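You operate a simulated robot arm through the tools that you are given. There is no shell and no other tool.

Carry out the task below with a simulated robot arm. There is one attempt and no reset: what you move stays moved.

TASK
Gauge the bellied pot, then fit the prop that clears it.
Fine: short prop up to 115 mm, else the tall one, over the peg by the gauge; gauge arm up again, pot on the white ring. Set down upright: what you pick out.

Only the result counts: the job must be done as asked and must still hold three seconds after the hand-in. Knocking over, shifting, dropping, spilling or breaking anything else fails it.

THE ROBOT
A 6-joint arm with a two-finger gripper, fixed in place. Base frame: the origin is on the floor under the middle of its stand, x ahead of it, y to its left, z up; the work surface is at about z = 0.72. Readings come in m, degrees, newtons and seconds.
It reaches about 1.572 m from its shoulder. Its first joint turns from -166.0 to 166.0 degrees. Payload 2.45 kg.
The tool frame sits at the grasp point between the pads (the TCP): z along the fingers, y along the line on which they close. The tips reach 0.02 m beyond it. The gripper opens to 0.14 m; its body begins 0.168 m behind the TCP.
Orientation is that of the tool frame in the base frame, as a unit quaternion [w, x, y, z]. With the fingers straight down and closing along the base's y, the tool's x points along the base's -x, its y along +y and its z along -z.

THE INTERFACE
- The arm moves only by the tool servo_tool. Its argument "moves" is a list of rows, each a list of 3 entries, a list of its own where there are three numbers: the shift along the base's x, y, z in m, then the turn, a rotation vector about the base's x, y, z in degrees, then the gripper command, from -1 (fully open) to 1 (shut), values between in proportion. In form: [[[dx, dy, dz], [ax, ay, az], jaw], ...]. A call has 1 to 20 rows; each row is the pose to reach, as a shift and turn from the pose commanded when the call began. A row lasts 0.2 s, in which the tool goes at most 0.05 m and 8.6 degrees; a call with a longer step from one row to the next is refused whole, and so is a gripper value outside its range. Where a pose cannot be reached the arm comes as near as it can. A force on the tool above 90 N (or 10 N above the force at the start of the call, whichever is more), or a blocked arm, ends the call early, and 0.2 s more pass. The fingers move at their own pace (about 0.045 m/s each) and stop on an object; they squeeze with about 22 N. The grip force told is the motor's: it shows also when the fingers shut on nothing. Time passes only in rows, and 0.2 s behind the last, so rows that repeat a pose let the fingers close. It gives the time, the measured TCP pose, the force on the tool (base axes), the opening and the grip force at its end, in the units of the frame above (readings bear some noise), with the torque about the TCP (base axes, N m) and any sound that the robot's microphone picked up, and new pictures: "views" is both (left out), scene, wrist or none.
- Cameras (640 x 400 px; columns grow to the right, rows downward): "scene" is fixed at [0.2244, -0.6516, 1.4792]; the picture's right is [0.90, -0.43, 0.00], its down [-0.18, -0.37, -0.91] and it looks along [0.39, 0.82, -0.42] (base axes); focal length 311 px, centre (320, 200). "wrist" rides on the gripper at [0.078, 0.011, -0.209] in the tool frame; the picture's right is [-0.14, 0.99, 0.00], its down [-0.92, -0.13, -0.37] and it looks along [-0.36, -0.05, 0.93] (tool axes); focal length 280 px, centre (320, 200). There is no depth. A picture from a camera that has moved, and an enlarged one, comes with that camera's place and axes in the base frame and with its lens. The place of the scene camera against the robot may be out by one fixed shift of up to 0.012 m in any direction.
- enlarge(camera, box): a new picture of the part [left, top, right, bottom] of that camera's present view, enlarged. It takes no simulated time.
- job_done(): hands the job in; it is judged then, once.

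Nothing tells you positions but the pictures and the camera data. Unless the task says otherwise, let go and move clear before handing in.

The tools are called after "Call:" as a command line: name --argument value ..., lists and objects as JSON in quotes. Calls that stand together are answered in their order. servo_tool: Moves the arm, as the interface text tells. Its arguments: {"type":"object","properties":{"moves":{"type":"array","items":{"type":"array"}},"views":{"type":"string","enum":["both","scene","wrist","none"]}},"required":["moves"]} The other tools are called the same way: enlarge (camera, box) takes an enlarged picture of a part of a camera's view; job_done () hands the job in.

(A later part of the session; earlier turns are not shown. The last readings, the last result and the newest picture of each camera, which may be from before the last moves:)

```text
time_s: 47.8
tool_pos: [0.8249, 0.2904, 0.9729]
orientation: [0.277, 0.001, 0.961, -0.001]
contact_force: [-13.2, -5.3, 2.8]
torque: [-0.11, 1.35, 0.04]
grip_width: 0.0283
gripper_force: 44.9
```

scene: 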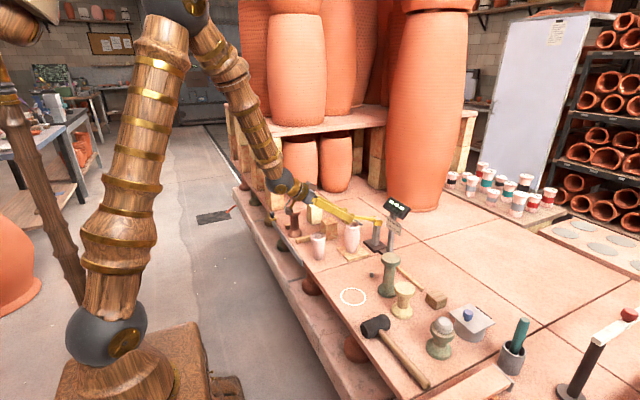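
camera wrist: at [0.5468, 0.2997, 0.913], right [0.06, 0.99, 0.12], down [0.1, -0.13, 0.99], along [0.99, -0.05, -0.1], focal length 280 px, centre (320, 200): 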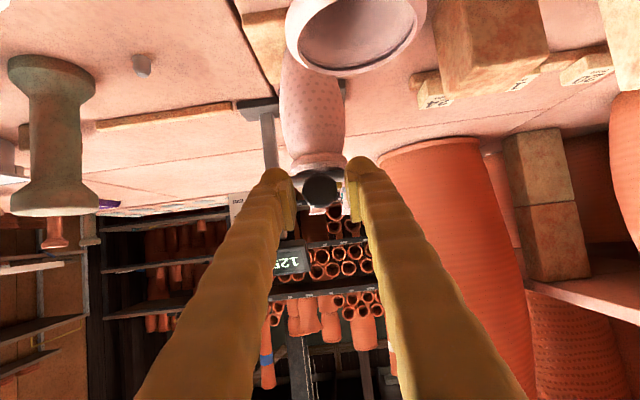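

Call:
servo_tool --moves '[[[0.0035, -0.0003, 0.0028], [0, 3, 0], 0.8], [[0.0071, -0.0003, 0.0055], [0, 4.5, 0], 0.8], [[0.0145, -0.0003, 0.0106], [0, 7.5, 0], 0.8], [[0.0222, -0.0003, 0.0153], [0, 10.5, 0], 0.8], [[0.0222, -0.0003, 0.0153], [0, 10.5, 0], 0.8]]' --views "none"

```text
time_s: 49.0
tool_pos: [0.8484, 0.2902, 0.9891]
orientation: [0.189, 0.001, 0.982, 0.0]
contact_force: [-3.1, -8.2, 8.9]
torque: [-0.09, -0.37, -0.06]
grip_width: 0.0282
gripper_force: 44.9
```

Call:
servo_tool --moves '[[[0.0077, -0.0004, 0.0047], [0, 3, 0], 0.8], [[0.0158, -0.0004, 0.0086], [0, 6, 0], 0.8], [[0.0241, -0.0004, 0.0121], [0, 9, 0], 0.8], [[0.0326, -0.0004, 0.0151], [0, 12, 0], 0.8], [[0.0326, -0.0004, 0.0151], [0, 12, 0], 0.8]]' --views "none"

```text
time_s: 50.2
tool_pos: [0.8824, 0.2891, 1.0034]
orientation: [0.086, 0.001, 0.996, -0.001]
contact_force: [-7.4, 8.6, 17.0]
torque: [0.13, 0.26, 0.02]
grip_width: 0.0282
gripper_force: 45.3
```

Call:
servo_tool --moves '[[[-0.0002, 0.0003, 0.0007], [0, 0, 0], 0.8], [[0.0085, 0.0003, 0.0033], [0, 3, 0], 0.8], [[0.0173, 0.0003, 0.0054], [0, 6, 0], 0.8], [[0.0262, 0.0003, 0.0071], [0, 9, 0], 0.8], [[0.0351, 0.0003, 0.0083], [0, 12, 0], 0.8], [[0.0351, 0.0003, 0.0083], [0, 12, 0], 0.8]]' --views "none"

```text
time_s: 51.6
tool_pos: [0.9149, 0.2901, 1.0129]
orientation: [-0.02, 0.0, 1.0, 0.0]
contact_force: [-1.2, -0.2, 5.8]
torque: [0.05, 0.14, 0.03]
grip_width: 0.0282
gripper_force: 44.9
```

Call:
servo_tool --moves '[[[0.0091, 0, 0.0011], [0, 3, 0], 0.8], [[0.0181, 0, 0.0014], [0, 6, 0], 0.8], [[0.0272, 0, 0.0012], [0, 9, 0], 0.8], [[0.0362, 0, 0.0005], [0, 12, 0], 0.8], [[0.0425, 0, -0.0003], [0, 14, 0], 0.8], [[0.0425, 0, -0.0003], [0, 14, 0], 0.8]]' --views "scene"

Call:
enlarge --camera "scene" --box '[325, 155, 437, 225]'

```text
time_s: 53.0
tool_pos: [0.9579, 0.2905, 1.0105]
orientation: [-0.142, 0.0, 0.99, 0.0]
contact_force: [-4.9, -2.9, -0.6]
torque: [-0.02, 0.68, -0.02]
grip_width: 0.0285
gripper_force: 45.5
```

scene: 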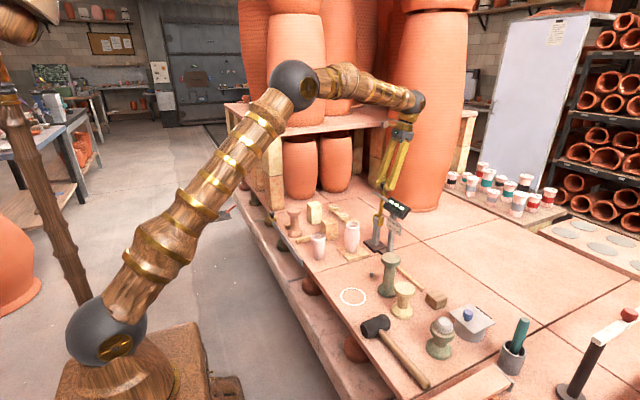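

```text
5.71 times, centred on (381, 190) of scene
camera zoom: at [0.2244, -0.6516, 1.4792], right [0.9, -0.43, 0.0], down [-0.18, -0.37, -0.91], along [0.39, 0.82, -0.42], focal length 1778 px, centre (-29, 257)
```

zoom: 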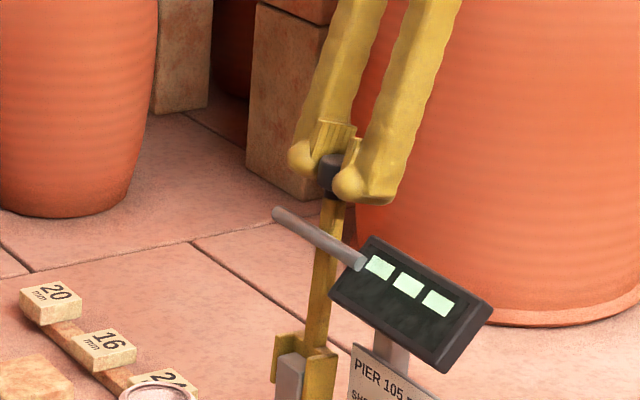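

Call:
servo_tool --moves '[[[0.0027, 0, -0.0004], [0, 0.7, 0], 0.8], [[0.005, 0, -0.0009], [0, 1.4, 0], 0.8], [[0.0067, 0, -0.0013], [0, 2.0, 0], 0.8], [[0.0067, 0, -0.0013], [0, 2.0, 0], 0.8]]' --views "none"

```text
time_s: 54.0
tool_pos: [0.9646, 0.2906, 1.0102]
orientation: [-0.158, 0.002, 0.987, 0.001]
contact_force: [-6.3, -12.7, 0.3]
torque: [-0.16, 1.02, 0.07]
grip_width: 0.0282
gripper_force: 45.4
```

Call:
servo_tool --moves '[[[0.0015, -0.0003, -0.0003], [0, 0.3, 0], 0.8], [[0.003, -0.0006, -0.0006], [0, 0.5, 0], 0.8], [[0.003, -0.0006, -0.0006], [0, 0.5, 0], 0.8]]' --views "none"

```text
time_s: 54.8
tool_pos: [0.9675, 0.2893, 1.011]
orientation: [-0.164, 0.001, 0.987, 0.0]
contact_force: [-6.5, -11.8, 6.0]
torque: [-0.13, 1.26, 0.07]
grip_width: 0.0285
gripper_force: 45.2
```

The arm is back at its leaning rest position. I open the jaws and check it stays.

Call:
servo_tool --moves '[[[0, 0, 0], [0, 0, 0], 0.5], [[0, 0, 0], [0, 0, 0], 0.3], [[0, 0, 0], [0, 0, 0], 0.3], [[0, 0, 0], [0, 0, 0], 0.3]]' --views "both"

Call:
enlarge --camera "scene" --box '[350, 165, 430, 215]'

Call:
enlarge --camera "wrist" --box '[240, 140, 400, 240]'

```text
time_s: 55.8
tool_pos: [0.9685, 0.2911, 1.0095]
orientation: [-0.164, 0.0, 0.986, 0.0]
contact_force: [0.4, 0.0, -0.7]
torque: [0.0, -0.03, 0.03]
grip_width: 0.0489
gripper_force: 0.1
camera wrist: at [0.9602, 0.2999, 1.2328], right [0.13, 0.99, -0.04], down [0.99, -0.13, 0.05], along [0.05, -0.05, -1.0], focal length 280 px, centre (320, 200)
```

scene: 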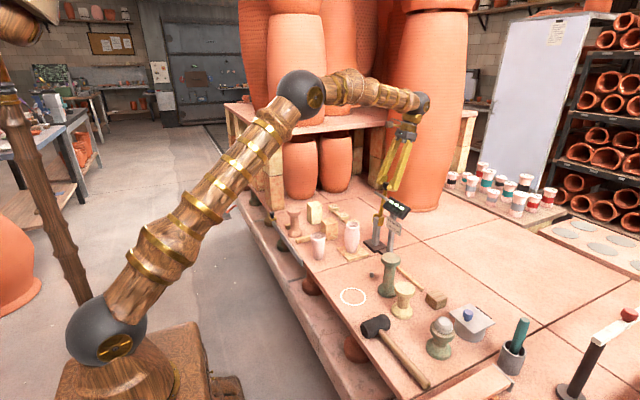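
wrist: 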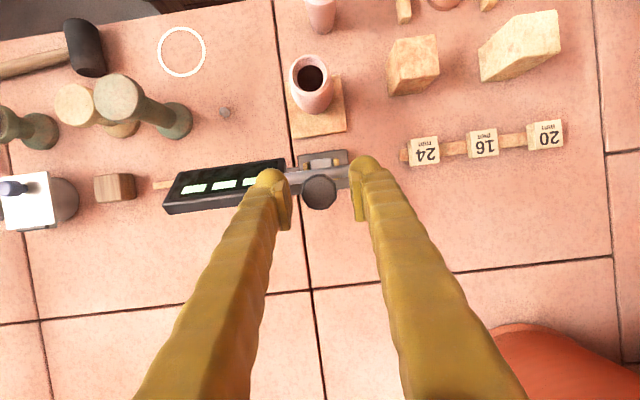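

```text
8.00 times, centred on (390, 190) of scene
camera zoom: at [0.2244, -0.6516, 1.4792], right [0.9, -0.43, 0.0], down [-0.18, -0.37, -0.91], along [0.39, 0.82, -0.42], focal length 2489 px, centre (-240, 280)
```

zoom: 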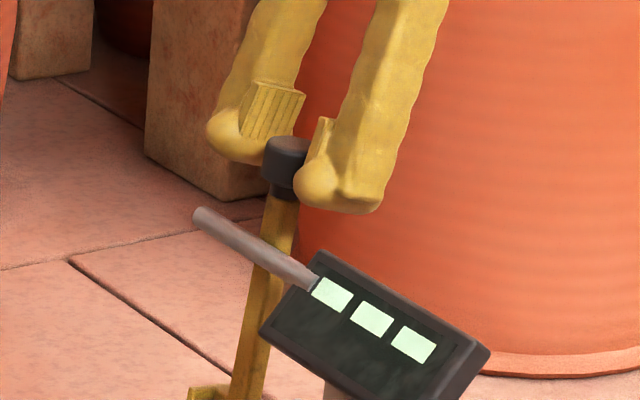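

```text
4.00 times, centred on (320, 190) of wrist
camera zoom: at [0.9602, 0.2999, 1.2328], right [0.13, 0.99, -0.04], down [0.99, -0.13, 0.05], along [0.05, -0.05, -1.0], focal length 1122 px, centre (320, 240)
```

zoom: 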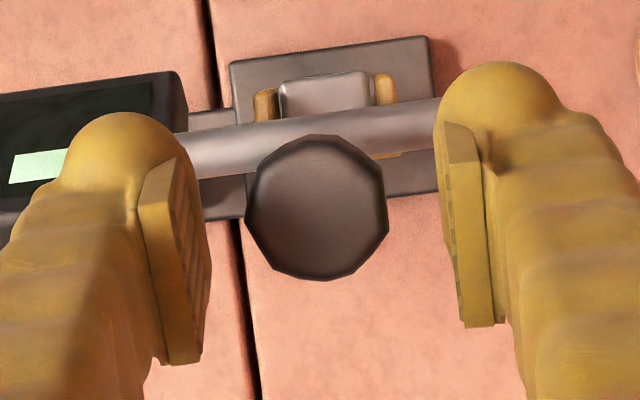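

The gauge arm stands up again as at the start. Now I want an independent check of the 125 mm: I go over the pot with closed fingers to touch its rim lightly, later the plate, so the pot's real height shows in the tool height.

Call:
servo_tool --moves '[[[0.01, 0, 0.03], [0, 0, 0], 0.3], [[0.02, 0, 0.06], [0, 0, 0], 0.3], [[0.02, 0, 0.09], [0, 0, 0], 0.3], [[-0.02, 0, 0.09], [0, -5, 0], 0.3], [[-0.06, 0, 0.09], [0, -10, 0], 0.6], [[-0.1, 0, 0.07], [0, -15, 0], 1], [[-0.135, 0, 0.04], [0, -18.9, 0], 1], [[-0.1575, 0, 0.0], [0, -18.9, 0], 1], [[-0.1575, -0.001, -0.04], [0, -18.9, 0], 1], [[-0.1575, -0.001, -0.08], [0, -18.9, 0], 1], [[-0.1575, -0.001, -0.08], [0, -18.9, 0], 1]]' --views "both"

Call:
enlarge --camera "scene" --box '[325, 195, 405, 245]'

Call:
enlarge --camera "wrist" --box '[240, 120, 400, 220]'

```text
time_s: 58.2
tool_pos: [0.8105, 0.2889, 0.929]
orientation: [0.001, 0.0, 1.0, 0.0]
contact_force: [0.0, 0.7, 0.7]
torque: [0.0, 0.02, 0.04]
grip_width: 0.0
gripper_force: 21.7
camera wrist: at [0.7311, 0.2985, 1.1385], right [0.14, 0.99, 0.0], down [0.92, -0.13, 0.37], along [0.37, -0.05, -0.93], focal length 280 px, centre (320, 200)
```

scene: 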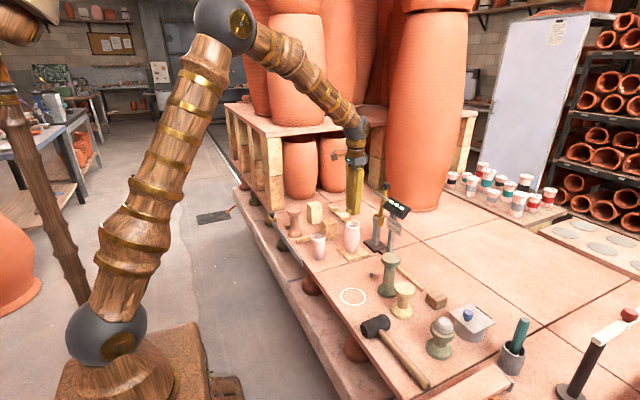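
wrist: 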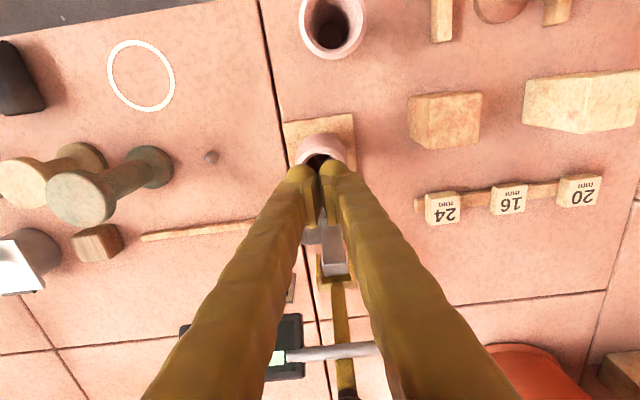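

```text
8.00 times, centred on (365, 220) of scene
camera zoom: at [0.2244, -0.6516, 1.4792], right [0.9, -0.43, 0.0], down [-0.18, -0.37, -0.91], along [0.39, 0.82, -0.42], focal length 2489 px, centre (-40, 40)
```

zoom: 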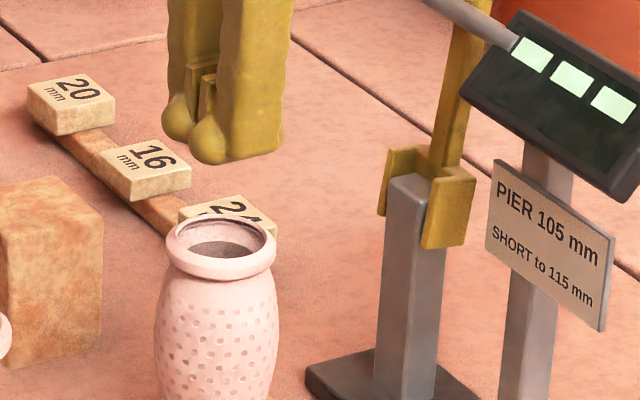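

```text
4.00 times, centred on (320, 170) of wrist
camera zoom: at [0.7311, 0.2985, 1.1385], right [0.14, 0.99, 0.0], down [0.92, -0.13, 0.37], along [0.37, -0.05, -0.93], focal length 1122 px, centre (320, 320)
```

zoom: 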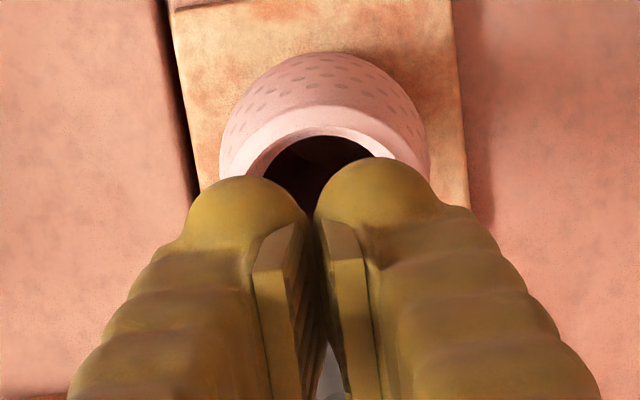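

I open the jaws to 20 mm so both fingertips would land symmetrically on the rim, centre on the pot and approach.

Call:
servo_tool --moves '[[[0.0005, 0.0008, -0.01], [0, 0, 0], 0.714], [[0.0005, 0.0008, -0.03], [0, 0, 0], 0.714], [[0.0005, 0.0008, -0.043], [0, 0, 0], 0.714], [[0.0005, 0.0008, -0.043], [0, 0, 0], 0.714]]' --views "both"

Call:
enlarge --camera "scene" --box '[330, 205, 394, 245]'

Call:
enlarge --camera "wrist" --box '[240, 120, 400, 220]'

```text
time_s: 59.2
tool_pos: [0.8106, 0.2886, 0.8862]
orientation: [0.001, 0.0, 1.0, -0.001]
contact_force: [-0.7, -0.5, -0.4]
torque: [0.02, 0.0, 0.0]
grip_width: 0.02
gripper_force: 0.0
camera wrist: at [0.7312, 0.2992, 1.0956], right [0.14, 0.99, 0.0], down [0.92, -0.13, 0.37], along [0.37, -0.05, -0.93], focal length 280 px, centre (320, 200)
```

scene: 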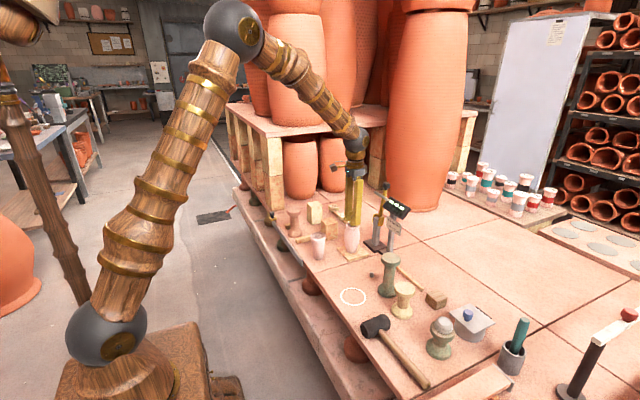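
wrist: 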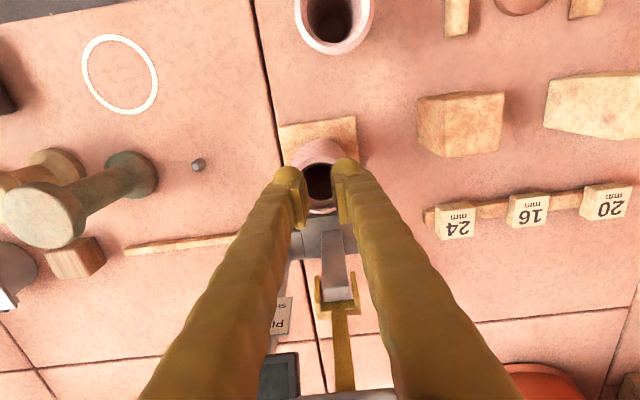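

```text
10.00 times, centred on (362, 225) of scene
camera zoom: at [0.2244, -0.6516, 1.4792], right [0.9, -0.43, 0.0], down [-0.18, -0.37, -0.91], along [0.39, 0.82, -0.42], focal length 3111 px, centre (-100, -50)
```

zoom: 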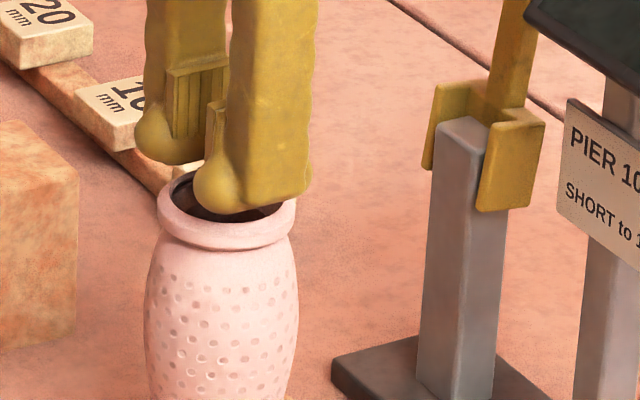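

```text
4.00 times, centred on (320, 170) of wrist
camera zoom: at [0.7312, 0.2992, 1.0956], right [0.14, 0.99, 0.0], down [0.92, -0.13, 0.37], along [0.37, -0.05, -0.93], focal length 1122 px, centre (320, 320)
```

zoom: 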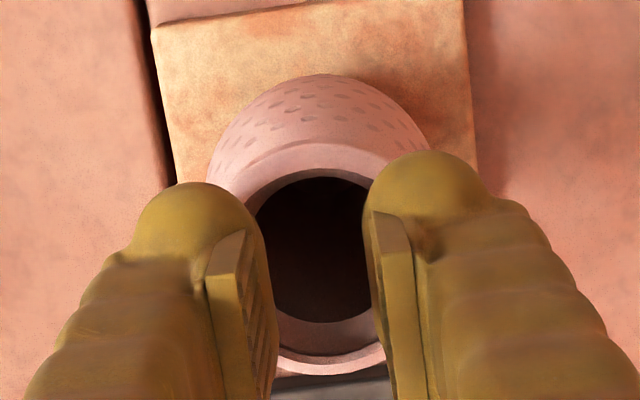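

Call:
servo_tool --moves '[[[0.0003, 0.0008, -0.003], [0, 0, 0], 0.714], [[0.0003, 0.0008, -0.006], [0, 0, 0], 0.714], [[0.0003, 0.0008, -0.006], [0, 0, 0], 0.714]]' --views "none"

```text
time_s: 60.0
tool_pos: [0.8117, 0.2897, 0.8795]
orientation: [0.001, 0.0, 1.0, 0.0]
contact_force: [-0.1, 0.2, -0.1]
torque: [0.02, -0.02, 0.0]
grip_width: 0.0199
gripper_force: 0.0
```

Call:
servo_tool --moves '[[[0, 0, -0.001], [0, 0, 0], 0.714], [[0, 0, -0.002], [0, 0, 0], 0.714], [[0, 0, -0.002], [0, 0, 0], 0.714]]' --views "none"

```text
time_s: 60.8
tool_pos: [0.811, 0.2905, 0.8791]
orientation: [0.001, 0.0, 1.0, 0.001]
contact_force: [-0.4, 0.3, -0.6]
torque: [0.02, -0.01, 0.02]
grip_width: 0.02
gripper_force: 0.0
```

Call:
servo_tool --moves '[[[0, 0, -0.001], [0, 0, 0], 0.714], [[0, 0, -0.002], [0, 0, 0], 0.714], [[0, 0, -0.002], [0, 0, 0], 0.714]]' --views "none"

```text
time_s: 61.6
tool_pos: [0.8115, 0.2902, 0.8758]
orientation: [0.001, 0.0, 1.0, 0.0]
contact_force: [0.0, -0.9, 0.5]
torque: [-0.03, 0.01, 0.04]
grip_width: 0.0202
gripper_force: 0.0
```

Call:
servo_tool --moves '[[[0, 0, -0.001], [0, 0, 0], 0.714], [[0, 0, -0.002], [0, 0, 0], 0.714], [[0, 0, -0.002], [0, 0, 0], 0.714]]' --views "none"

```text
time_s: 62.4
tool_pos: [0.8106, 0.29, 0.8776]
orientation: [0.002, 0.0, 1.0, 0.0]
contact_force: [-4.2, -2.6, 40.2]
torque: [-0.22, 0.17, 0.01]
grip_width: 0.0199
gripper_force: 0.2
```

Contact on the rim at a tool height of about 0.876. I back off at once.

Call:
servo_tool --moves '[[[0, 0, 0.002], [0, 0, 0], 0.714], [[0, 0, 0.01], [0, 0, 0], 0.714], [[0, 0, 0.03], [0, 0, 0], 0.714], [[0, 0, 0.05], [0, 0, 0], 0.714]]' --views "both"

Call:
enlarge --camera "scene" --box '[310, 200, 406, 260]'

```text
time_s: 63.4
tool_pos: [0.8115, 0.2902, 0.9239]
orientation: [0.0, 0.0, 1.0, 0.0]
contact_force: [0.0, 0.3, 0.2]
torque: [0.01, 0.01, -0.03]
grip_width: 0.0202
gripper_force: 0.0
camera wrist: at [0.7313, 0.3004, 1.133], right [0.14, 0.99, 0.0], down [0.92, -0.13, 0.37], along [0.37, -0.05, -0.93], focal length 280 px, centre (320, 200)
```

scene: 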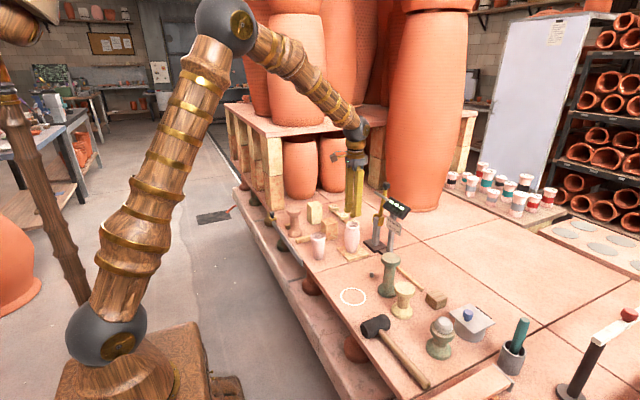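
wrist: 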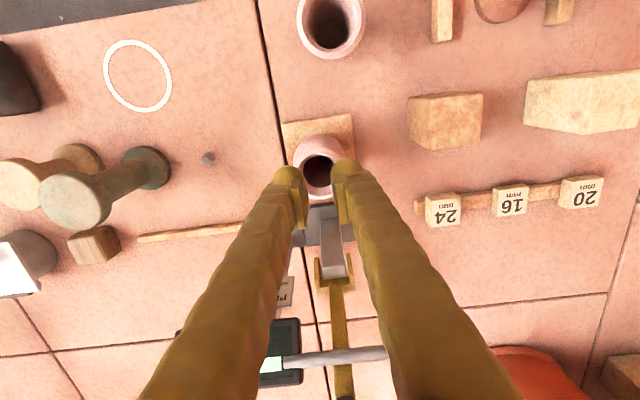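

```text
6.67 times, centred on (358, 230) of scene
camera zoom: at [0.2244, -0.6516, 1.4792], right [0.9, -0.43, 0.0], down [-0.18, -0.37, -0.91], along [0.39, 0.82, -0.42], focal length 2074 px, centre (67, 0)
```

zoom: 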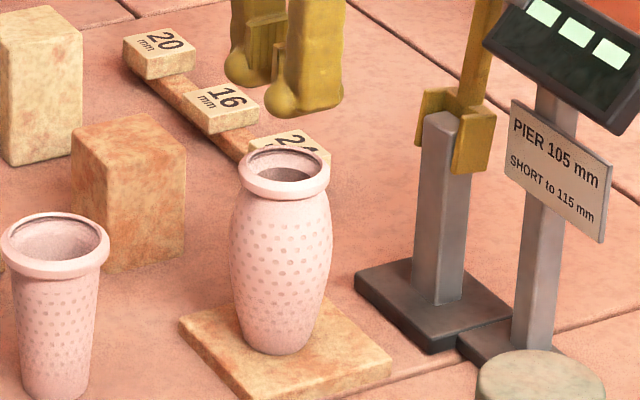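

The touch gives a rim height near 0.856 if the tips reach exactly 20 mm. I calibrate the tips on the bare table at a free spot (0.70, 0.16).

Call:
servo_tool --moves '[[[-0.035, -0.03, 0], [0, 0, 0], 0.714], [[-0.07, -0.065, 0], [0, 0, 0], 0.714], [[-0.1, -0.1, -0.01], [0, 0, 0], 0.714], [[-0.1115, -0.13, -0.04], [0, 0, 0], 0.714], [[-0.1115, -0.13, -0.085], [0, 0, 0], 0.714], [[-0.1115, -0.13, -0.13], [0, 0, 0], 0.714], [[-0.1115, -0.13, -0.16], [0, 0, 0], 0.714], [[-0.1115, -0.13, -0.174], [0, 0, 0], 0.714], [[-0.1115, -0.13, -0.174], [0, 0, 0], 0.714]]' --views "both"

```text
time_s: 65.4
tool_pos: [0.6989, 0.1596, 0.7494]
orientation: [0.001, 0.0, 1.0, 0.0]
contact_force: [0.0, 0.7, -0.3]
torque: [0.0, -0.01, -0.01]
grip_width: 0.0198
gripper_force: 0.1
camera wrist: at [0.6204, 0.1702, 0.959], right [0.14, 0.99, 0.0], down [0.92, -0.13, 0.37], along [0.37, -0.05, -0.93], focal length 280 px, centre (320, 200)
```

scene: 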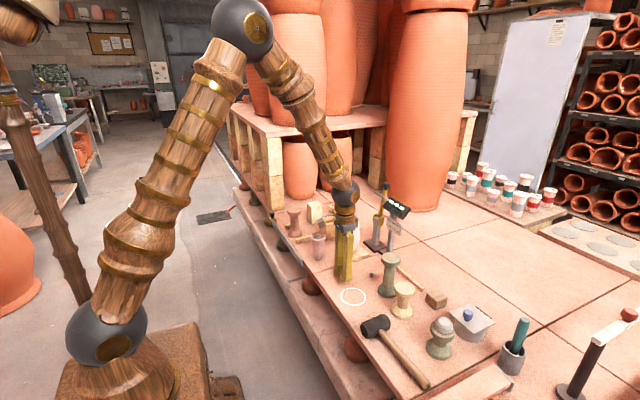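
wrist: 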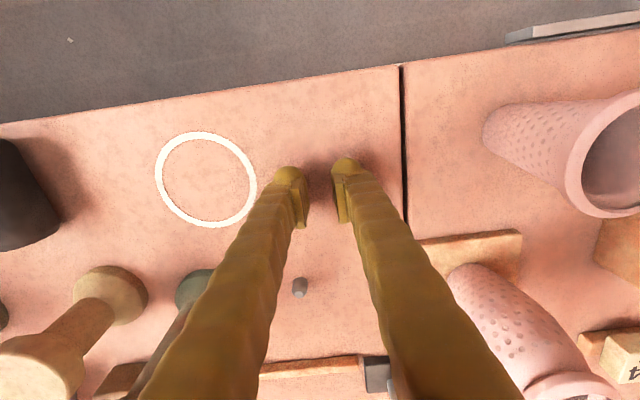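

Call:
servo_tool --moves '[[[0, 0, -0.002], [0, 0, 0], 0.714], [[0, 0, -0.005], [0, 0, 0], 0.714], [[0, 0, -0.005], [0, 0, 0], 0.714]]' --views "none"

```text
time_s: 66.2
tool_pos: [0.7007, 0.1601, 0.7463]
orientation: [0.001, 0.0, 1.0, 0.0]
contact_force: [-0.2, -0.1, 0.1]
torque: [-0.01, -0.03, 0.02]
grip_width: 0.0199
gripper_force: 0.0
```

Call:
servo_tool --moves '[[[0, 0, -0.001], [0, 0, 0], 0.714], [[0, 0, -0.002], [0, 0, 0], 0.714], [[0, 0, -0.002], [0, 0, 0], 0.714]]' --views "none"

```text
time_s: 67.0
tool_pos: [0.6993, 0.1603, 0.7438]
orientation: [0.002, 0.0, 1.0, 0.0]
contact_force: [-0.2, 0.4, -1.1]
torque: [0.03, 0.02, 0.02]
grip_width: 0.0201
gripper_force: 0.0
```

Call:
servo_tool --moves '[[[0, 0, -0.001], [0, 0, 0], 0.714], [[0, 0, -0.002], [0, 0, 0], 0.714], [[0, 0, -0.002], [0, 0, 0], 0.714]]' --views "none"

```text
time_s: 67.8
tool_pos: [0.6992, 0.1589, 0.7409]
orientation: [0.001, 0.0, 1.0, 0.0]
contact_force: [0.0, -0.5, -0.2]
torque: [0.04, 0.0, -0.04]
grip_width: 0.0199
gripper_force: 0.0
```

Call:
servo_tool --moves '[[[0, 0, -0.001], [0, 0, 0], 0.714], [[0, 0, -0.002], [0, 0, 0], 0.714], [[0, 0, -0.002], [0, 0, 0], 0.714]]' --views "none"

```text
time_s: 68.6
tool_pos: [0.6993, 0.1603, 0.7405]
orientation: [0.001, 0.0, 1.0, 0.0]
contact_force: [-5.6, 2.3, 16.8]
torque: [0.06, 0.13, 0.04]
grip_width: 0.02
gripper_force: 0.0
```

Rim minus table comes out at about 136-137 mm; less the 12 mm plate that is about 124.5 mm, so the gauge's 125 mm is right and above 115 mm: the tall prop is wanted. Now I return for the pot to carry it to the white ring.

Call:
servo_tool --moves '[[[0, 0, 0.002], [0, 0, 0], 0.714], [[0, 0, 0.03], [0, 0, 0], 0.5], [[0, 0, 0.075], [0, 0, 0], 0.2], [[0, 0, 0.12], [0, 0, 0], 0], [[0, 0, 0.165], [0, 0, 0], -0.3], [[0.02, 0.02, 0.2], [0, 0, 0], -0.3], [[0.05, 0.055, 0.2], [0, 0, 0], -0.3], [[0.08, 0.09, 0.2], [0, 0, 0], -0.3], [[0.11, 0.125, 0.2], [0, 0, 0], -0.3], [[0.1115, 0.1295, 0.2], [0, 0, 0], -0.3], [[0.1115, 0.1295, 0.2], [0, 0, 0], -0.3]]' --views "both"

Call:
enlarge --camera "wrist" --box '[240, 100, 400, 200]'

```text
time_s: 71.0
tool_pos: [0.8111, 0.2906, 0.9398]
orientation: [0.001, 0.0, 1.0, 0.0]
contact_force: [0.4, -0.7, 0.6]
torque: [0.0, 0.04, -0.03]
grip_width: 0.0911
gripper_force: 0.1
camera wrist: at [0.7315, 0.3003, 1.1488], right [0.14, 0.99, 0.0], down [0.92, -0.13, 0.37], along [0.37, -0.05, -0.93], focal length 280 px, centre (320, 200)
```

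scene: 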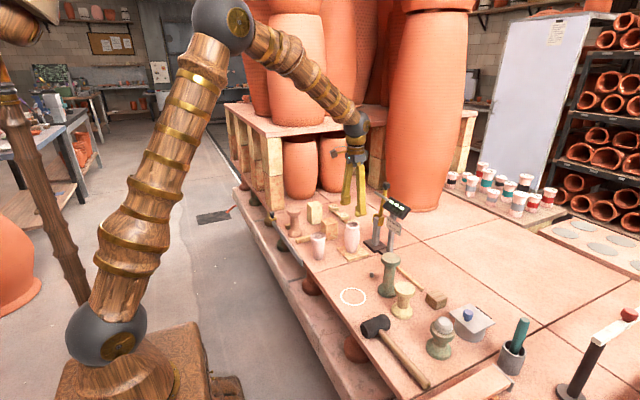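
wrist: 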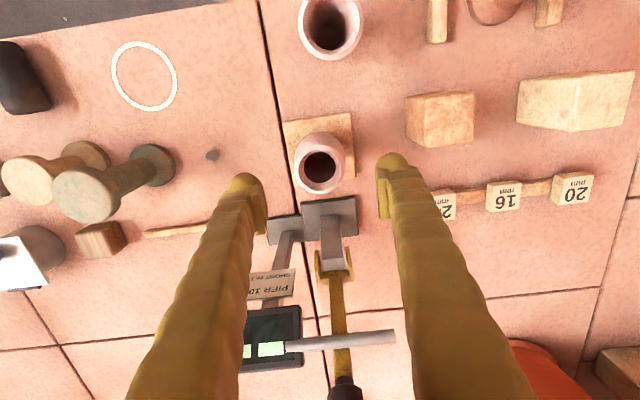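

```text
4.00 times, centred on (320, 150) of wrist
camera zoom: at [0.7315, 0.3003, 1.1488], right [0.14, 0.99, 0.0], down [0.92, -0.13, 0.37], along [0.37, -0.05, -0.93], focal length 1122 px, centre (320, 400)
```

zoom: 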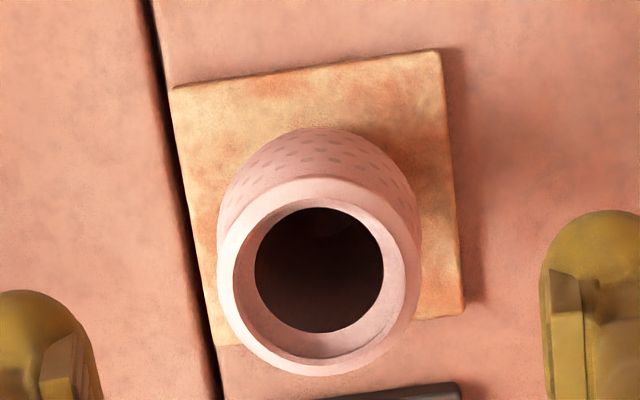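

The pot is centred within a millimetre. I descend and grip it as before.

Call:
servo_tool --moves '[[[0, -0.001, -0.04], [0, 0, 0], -0.3], [[0, -0.001, -0.08], [0, 0, 0], -0.3], [[0, -0.001, -0.115], [0, 0, 0], -0.3], [[0, -0.001, -0.14], [0, 0, 0], -0.3], [[0, -0.001, -0.1455], [0, 0, 0], -0.3], [[0, -0.001, -0.1455], [0, 0, 0], 0.0], [[0, -0.001, -0.1455], [0, 0, 0], 0.4], [[0, -0.001, -0.1455], [0, 0, 0], 0.6], [[0, -0.001, -0.1455], [0, 0, 0], 0.6]]' --views "wrist"

```text
time_s: 73.0
tool_pos: [0.8113, 0.2884, 0.794]
orientation: [0.0, -0.001, 1.0, 0.0]
contact_force: [0.3, -0.3, 0.2]
torque: [0.01, 0.02, 0.01]
grip_width: 0.0617
gripper_force: 21.7
camera wrist: at [0.7312, 0.2986, 1.0029], right [0.14, 0.99, 0.0], down [0.92, -0.13, 0.37], along [0.37, -0.05, -0.93], focal length 280 px, centre (320, 200)
```

wrist: 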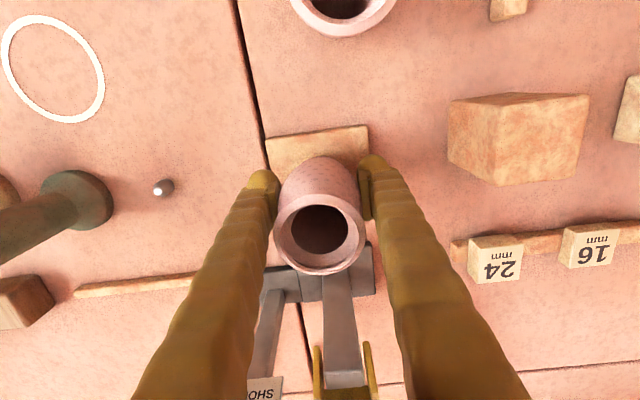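

The pot is gripped; I lift it and carry it over to the white ring at (0.6816, 0.0595).

Call:
servo_tool --moves '[[[0, 0, 0.03], [0, 0, 0], 0.6], [[0, 0, 0.07], [0, 0, 0], 0.6], [[-0.02, -0.04, 0.07], [0, 0, 0], 0.6], [[-0.045, -0.08, 0.07], [0, 0, 0], 0.6], [[-0.07, -0.12, 0.07], [0, 0, 0], 0.6], [[-0.095, -0.16, 0.07], [0, 0, 0], 0.6], [[-0.115, -0.2, 0.07], [0, 0, 0], 0.6], [[-0.1297, -0.229, 0.07], [0, 0, 0], 0.6], [[-0.1297, -0.229, 0.04], [0, 0, 0], 0.6], [[-0.1297, -0.229, 0.01], [0, 0, 0], 0.6], [[-0.1297, -0.229, 0.01], [0, 0, 0], 0.6]]' --views "both"

Call:
enlarge --camera "scene" --box '[310, 240, 406, 315]'

Call:
enlarge --camera "wrist" --box '[220, 100, 420, 225]'

```text
time_s: 75.4
tool_pos: [0.6808, 0.0606, 0.803]
orientation: [0.001, 0.0, 1.0, -0.001]
contact_force: [-0.5, 0.3, -2.4]
torque: [-0.02, 0.03, -0.01]
grip_width: 0.0616
gripper_force: 22.2
camera wrist: at [0.6017, 0.07, 1.0125], right [0.14, 0.99, 0.0], down [0.92, -0.13, 0.37], along [0.37, -0.05, -0.93], focal length 280 px, centre (320, 200)
```

scene: 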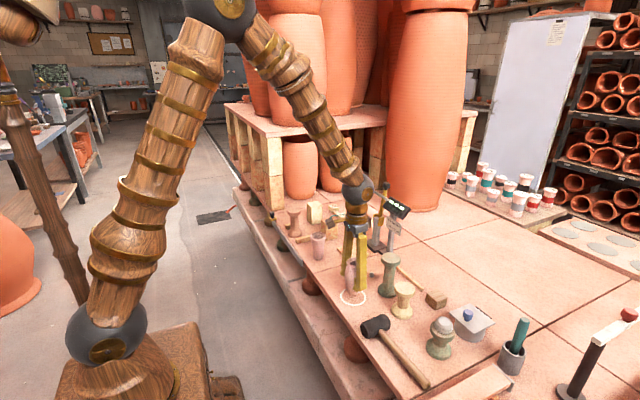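
wrist: 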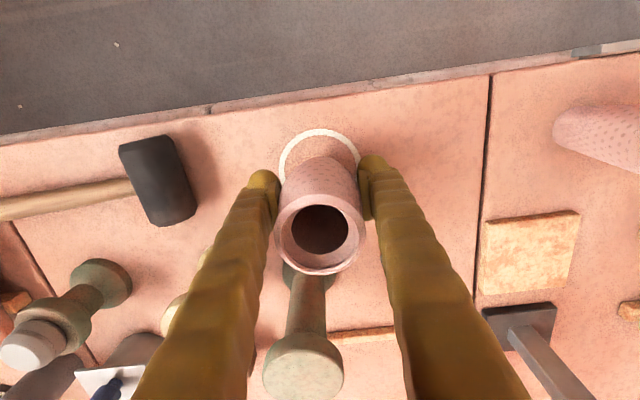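

```text
5.33 times, centred on (358, 278) of scene
camera zoom: at [0.2244, -0.6516, 1.4792], right [0.9, -0.43, 0.0], down [-0.18, -0.37, -0.91], along [0.39, 0.82, -0.42], focal length 1659 px, centre (117, -213)
```

zoom: 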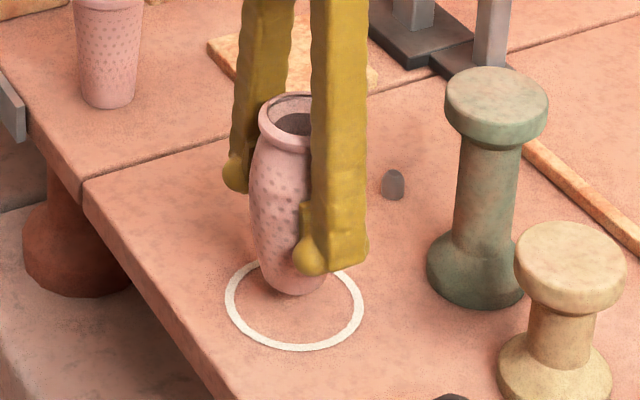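

```text
3.20 times, centred on (320, 162) of wrist
camera zoom: at [0.6017, 0.07, 1.0125], right [0.14, 0.99, 0.0], down [0.92, -0.13, 0.37], along [0.37, -0.05, -0.93], focal length 897 px, centre (320, 320)
```

zoom: 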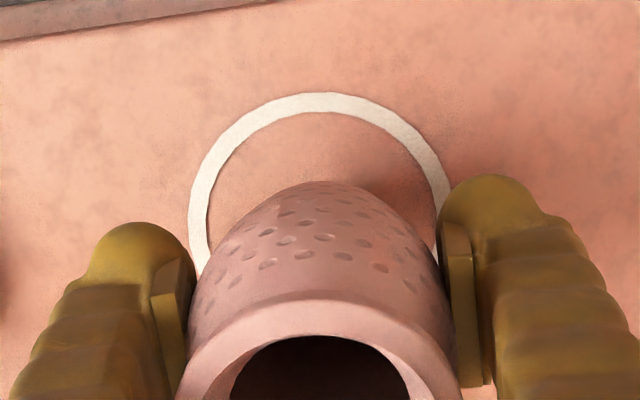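

The pot hangs over the ring's middle. I lower it slowly to the table.

Call:
servo_tool --moves '[[[0.0005, -0.0005, -0.006], [0, 0, 0], 0.6], [[0.0005, -0.0005, -0.012], [0, 0, 0], 0.6], [[0.0005, -0.0005, -0.018], [0, 0, 0], 0.6], [[0.0005, -0.0005, -0.02], [0, 0, 0], 0.6], [[0.0005, -0.0005, -0.02], [0, 0, 0], 0.6]]' --views "none"

```text
time_s: 76.6
tool_pos: [0.6822, 0.0596, 0.7847]
orientation: [0.0, 0.0, 1.0, -0.001]
contact_force: [-0.3, -0.1, -2.1]
torque: [-0.01, -0.02, 0.0]
grip_width: 0.0615
gripper_force: 22.1
```

Call:
servo_tool --moves '[[[0, 0, -0.001], [0, 0, 0], 0.6], [[0, 0, -0.0015], [0, 0, 0], 0.6], [[0, 0, -0.0015], [0, 0, 0], 0.6]]' --views "none"

```text
time_s: 77.4
tool_pos: [0.6818, 0.0594, 0.7831]
orientation: [0.001, 0.0, 1.0, 0.0]
contact_force: [0.0, 0.3, -2.7]
torque: [0.0, 0.02, -0.03]
grip_width: 0.0616
gripper_force: 22.0
```

Call:
servo_tool --moves '[[[0, 0, -0.001], [0, 0, 0], 0.6], [[0, 0, -0.001], [0, 0, 0], 0.6]]' --views "none"

```text
time_s: 78.0
tool_pos: [0.682, 0.0588, 0.7808]
orientation: [0.002, 0.0, 1.0, 0.0]
contact_force: [-1.0, 0.3, 11.9]
torque: [-0.23, 0.04, 0.0]
grip_width: 0.0618
gripper_force: 21.8
```

Contact felt (+12 N). I ease up half a millimetre and release.

Call:
servo_tool --moves '[[[0, 0, 0.0005], [0, 0, 0], 0.6], [[0, 0, 0.0005], [0, 0, 0], 0.3], [[0, 0, 0.0005], [0, 0, 0], 0.0], [[0, 0, 0.0005], [0, 0, 0], -0.3], [[0, 0, 0.0005], [0, 0, 0], -0.3]]' --views "both"

Call:
enlarge --camera "scene" --box '[310, 240, 406, 315]'

```text
time_s: 79.2
tool_pos: [0.6808, 0.0581, 0.7824]
orientation: [0.001, 0.0, 1.0, 0.0]
contact_force: [0.6, 0.7, 0.8]
torque: [-0.02, -0.03, 0.0]
grip_width: 0.091
gripper_force: 0.0
camera wrist: at [0.6025, 0.0692, 0.9911], right [0.14, 0.99, 0.0], down [0.92, -0.13, 0.37], along [0.37, -0.05, -0.93], focal length 280 px, centre (320, 200)
```

scene: 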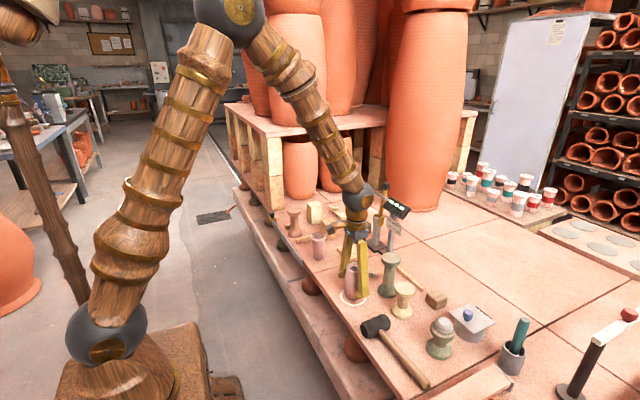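
wrist: 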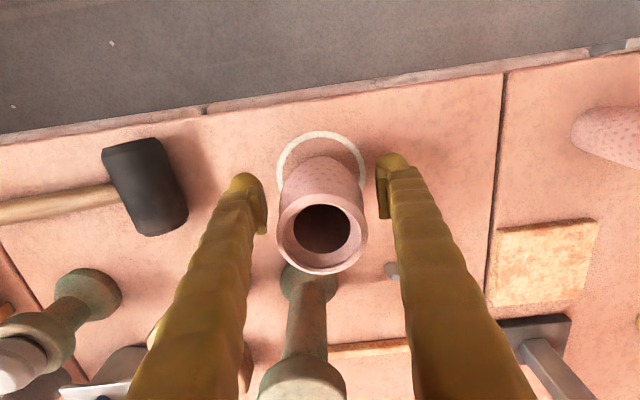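

```text
5.33 times, centred on (358, 278) of scene
camera zoom: at [0.2244, -0.6516, 1.4792], right [0.9, -0.43, 0.0], down [-0.18, -0.37, -0.91], along [0.39, 0.82, -0.42], focal length 1659 px, centre (117, -213)
```

zoom: 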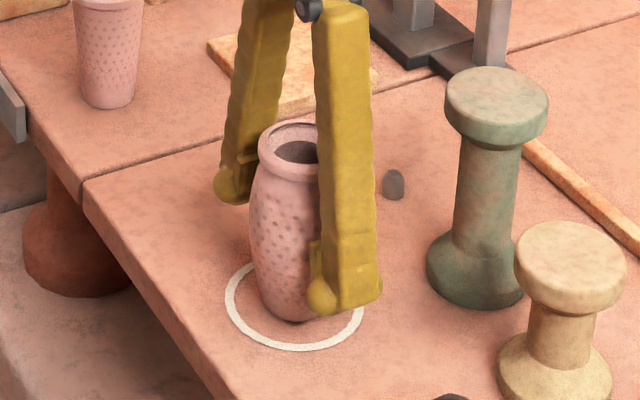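

The pot stands centred in the ring. I rise straight up and go look at the tall prop and the peg from above.

Call:
servo_tool --moves '[[[0, 0, 0.02], [0, 0, 0], -0.3], [[0, 0, 0.06], [0, 0, 0], -0.3], [[0, 0, 0.11], [0, 0, 0], -0.3], [[0, 0, 0.16], [0, 0, 0], -0.3], [[0, 0, 0.2], [0, 0, 0], -0.3], [[0.02, 0, 0.23], [0, 0, 0], -0.5], [[0.04, 0, 0.25], [0, 0, 0], -0.5], [[0.06, 0, 0.25], [0, 0, 0], -0.5], [[0.06, 0, 0.25], [0, 0, 0], -0.5]]' --views "both"

Call:
enlarge --camera "wrist" --box '[260, 100, 420, 200]'

Call:
enlarge --camera "wrist" --box '[230, 160, 390, 260]'

Call:
enlarge --camera "scene" --box '[310, 240, 406, 315]'

```text
time_s: 81.2
tool_pos: [0.7416, 0.0569, 1.0324]
orientation: [0.002, 0.001, 1.0, 0.0]
contact_force: [-0.4, 0.3, -0.5]
torque: [0.0, 0.01, 0.03]
grip_width: 0.105
gripper_force: 0.1
camera wrist: at [0.6618, 0.0689, 1.2418], right [0.14, 0.99, 0.0], down [0.92, -0.13, 0.37], along [0.37, -0.05, -0.93], focal length 280 px, centre (320, 200)
```

scene: 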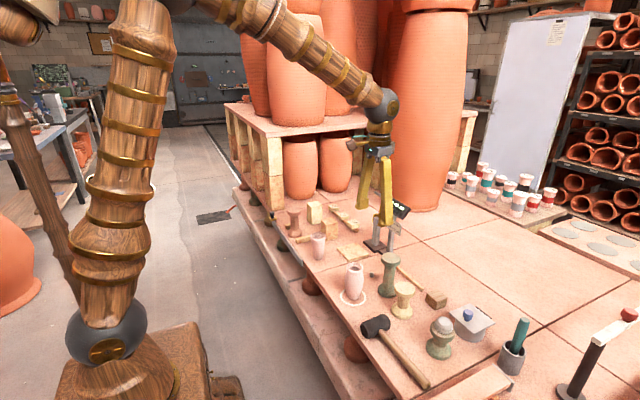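
wrist: 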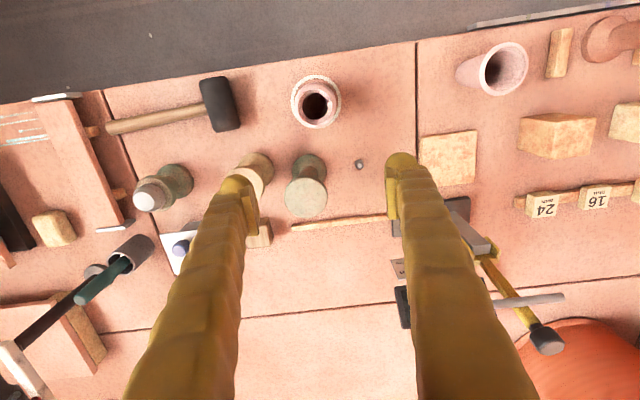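

```text
4.00 times, centred on (340, 150) of wrist
camera zoom: at [0.6618, 0.0689, 1.2418], right [0.14, 0.99, 0.0], down [0.92, -0.13, 0.37], along [0.37, -0.05, -0.93], focal length 1122 px, centre (240, 400)
```

zoom: 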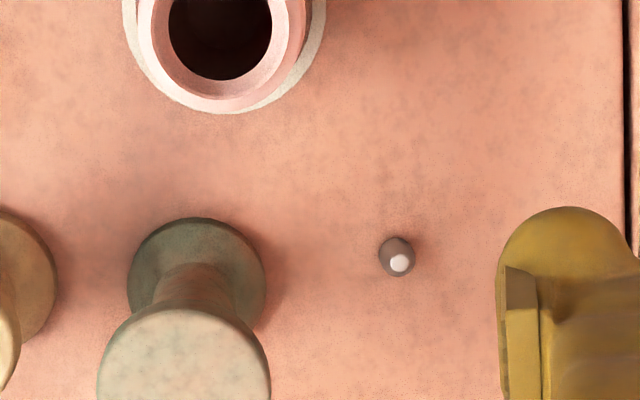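

```text
4.00 times, centred on (310, 210) of wrist
camera zoom: at [0.6618, 0.0689, 1.2418], right [0.14, 0.99, 0.0], down [0.92, -0.13, 0.37], along [0.37, -0.05, -0.93], focal length 1122 px, centre (360, 160)
```

zoom: 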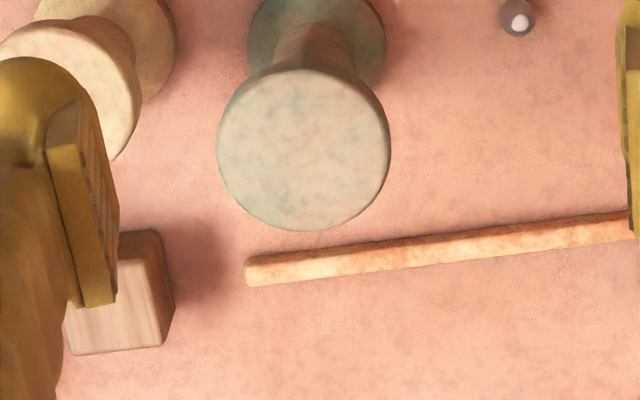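

```text
5.33 times, centred on (358, 278) of scene
camera zoom: at [0.2244, -0.6516, 1.4792], right [0.9, -0.43, 0.0], down [-0.18, -0.37, -0.91], along [0.39, 0.82, -0.42], focal length 1659 px, centre (117, -213)
```

zoom: 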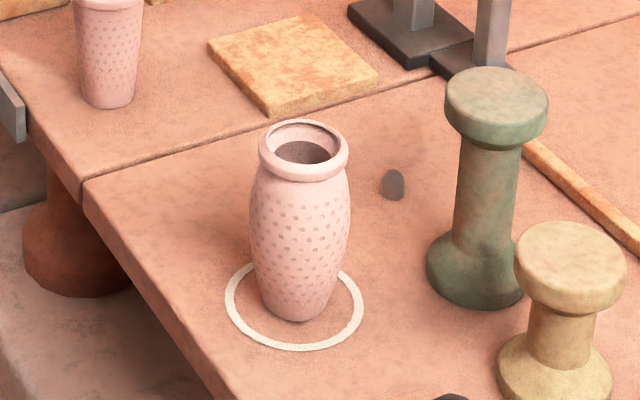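

The tall prop stands at about (0.802, 0.029), some 150 mm high; the peg is at about (0.803, 0.124). I bring the camera right over them for an exact fix.

Call:
servo_tool --moves '[[[0.035, 0.012, 0], [0, 0, 0], -0.5], [[0.07, 0.025, 0], [0, 0, 0], -0.5], [[0.105, 0.035, 0], [0, 0, 0], -0.5], [[0.138, 0.035, 0], [0, 0, 0], -0.5], [[0.138, 0.035, 0], [0, 0, 0], -0.5]]' --views "wrist"

Call:
enlarge --camera "wrist" --box '[220, 40, 380, 140]'

Call:
enlarge --camera "wrist" --box '[312, 70, 376, 110]'

```text
time_s: 82.4
tool_pos: [0.8796, 0.0936, 1.0323]
orientation: [0.002, 0.0, 1.0, 0.0]
contact_force: [0.3, -0.3, 0.5]
torque: [0.02, 0.02, -0.02]
grip_width: 0.1049
gripper_force: 0.1
camera wrist: at [0.8001, 0.1044, 1.2414], right [0.14, 0.99, 0.0], down [0.92, -0.13, 0.37], along [0.37, -0.05, -0.93], focal length 280 px, centre (320, 200)
```

wrist: 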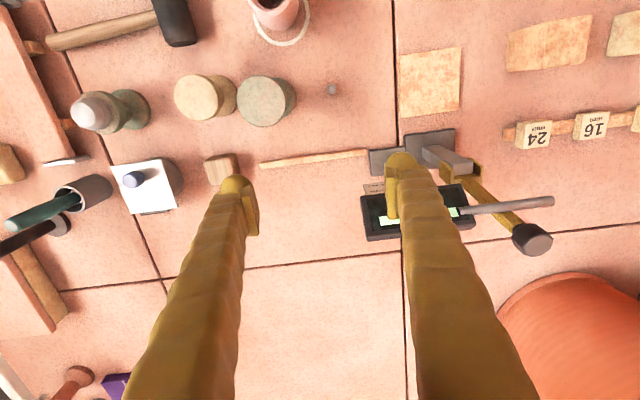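

```text
4.00 times, centred on (300, 90) of wrist
camera zoom: at [0.8001, 0.1044, 1.2414], right [0.14, 0.99, 0.0], down [0.92, -0.13, 0.37], along [0.37, -0.05, -0.93], focal length 1122 px, centre (400, 640)
```

zoom: 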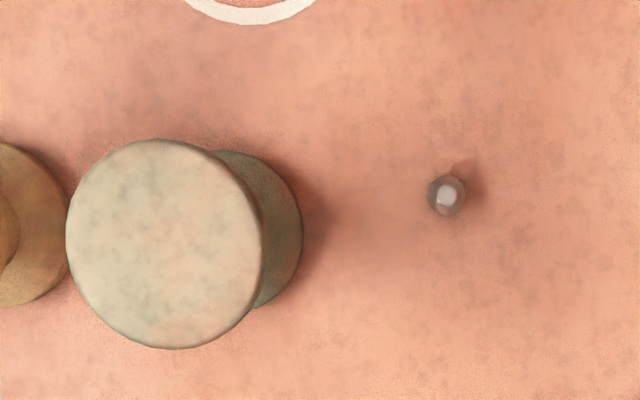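

```text
10.00 times, centred on (344, 90) of wrist
camera zoom: at [0.8001, 0.1044, 1.2414], right [0.14, 0.99, 0.0], down [0.92, -0.13, 0.37], along [0.37, -0.05, -0.93], focal length 2804 px, centre (80, 1300)
```

zoom: 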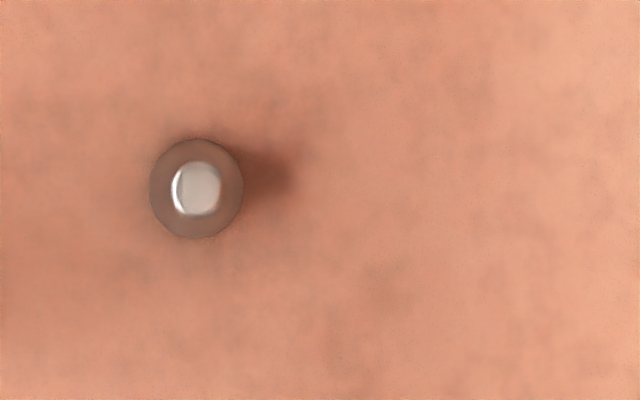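

The camera fix puts the peg at (0.804, 0.124) and the tall prop's axis at (0.804, 0.029). The short prop stands close on its -y side, so I turn the hand 90° to grip the tall prop along x, and move over it at height.

Call:
servo_tool --moves '[[[-0.01, -0.005, 0], [0, 0, 8.2], -0.5], [[-0.02, -0.01, 0], [0, 0, 16.4], -0.5], [[-0.03, -0.02, 0], [0, 0, 24.6], -0.4], [[-0.04, -0.03, 0], [0, 0, 32.8], -0.4], [[-0.05, -0.04, 0], [0, 0, 41], -0.4], [[-0.06, -0.05, 0], [0, 0, 49.2], -0.4], [[-0.07, -0.06, 0], [0, 0, 57.4], -0.4], [[-0.0755, -0.0645, 0], [0, 0, 65.6], -0.4], [[-0.0755, -0.0645, 0], [0, 0, 73.8], -0.4], [[-0.0755, -0.0645, 0], [0, 0, 82], -0.4], [[-0.0755, -0.0645, 0], [0, 0, 90], -0.4], [[-0.0755, -0.0645, 0], [0, 0, 90], -0.4]]' --views "both"

Call:
enlarge --camera "wrist" --box '[220, 100, 420, 225]'

```text
time_s: 85.0
tool_pos: [0.8042, 0.0293, 1.0326]
orientation: [-0.001, 0.707, -0.707, -0.001]
contact_force: [-0.1, 0.6, -0.1]
torque: [0.02, -0.01, 0.01]
grip_width: 0.0981
gripper_force: 0.1
camera wrist: at [0.793, -0.0502, 1.2411], right [-0.99, 0.14, 0.0], down [0.13, 0.92, 0.37], along [0.05, 0.37, -0.93], focal length 280 px, centre (320, 200)
```

scene: 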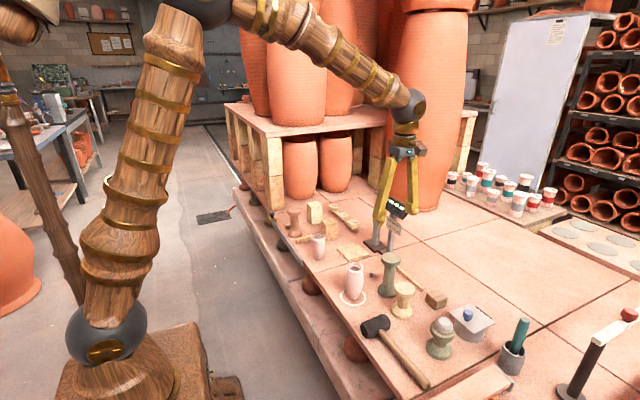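
wrist: 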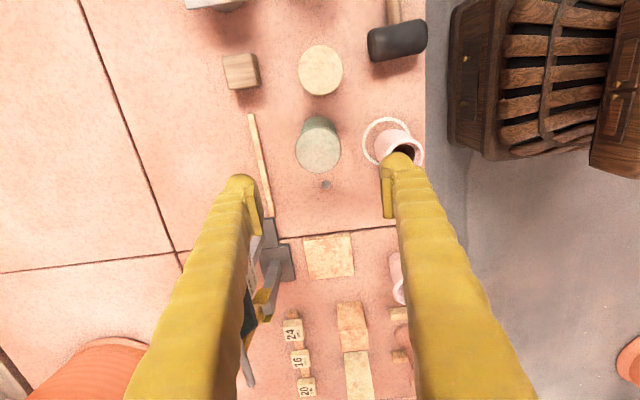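

```text
3.20 times, centred on (320, 162) of wrist
camera zoom: at [0.793, -0.0502, 1.2411], right [-0.99, 0.14, 0.0], down [0.13, 0.92, 0.37], along [0.05, 0.37, -0.93], focal length 897 px, centre (320, 320)
```

zoom: 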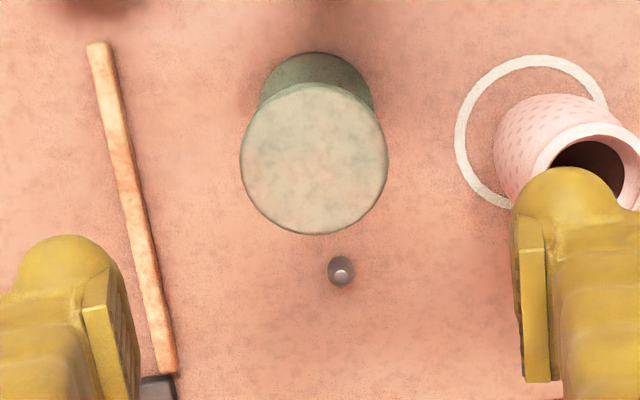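

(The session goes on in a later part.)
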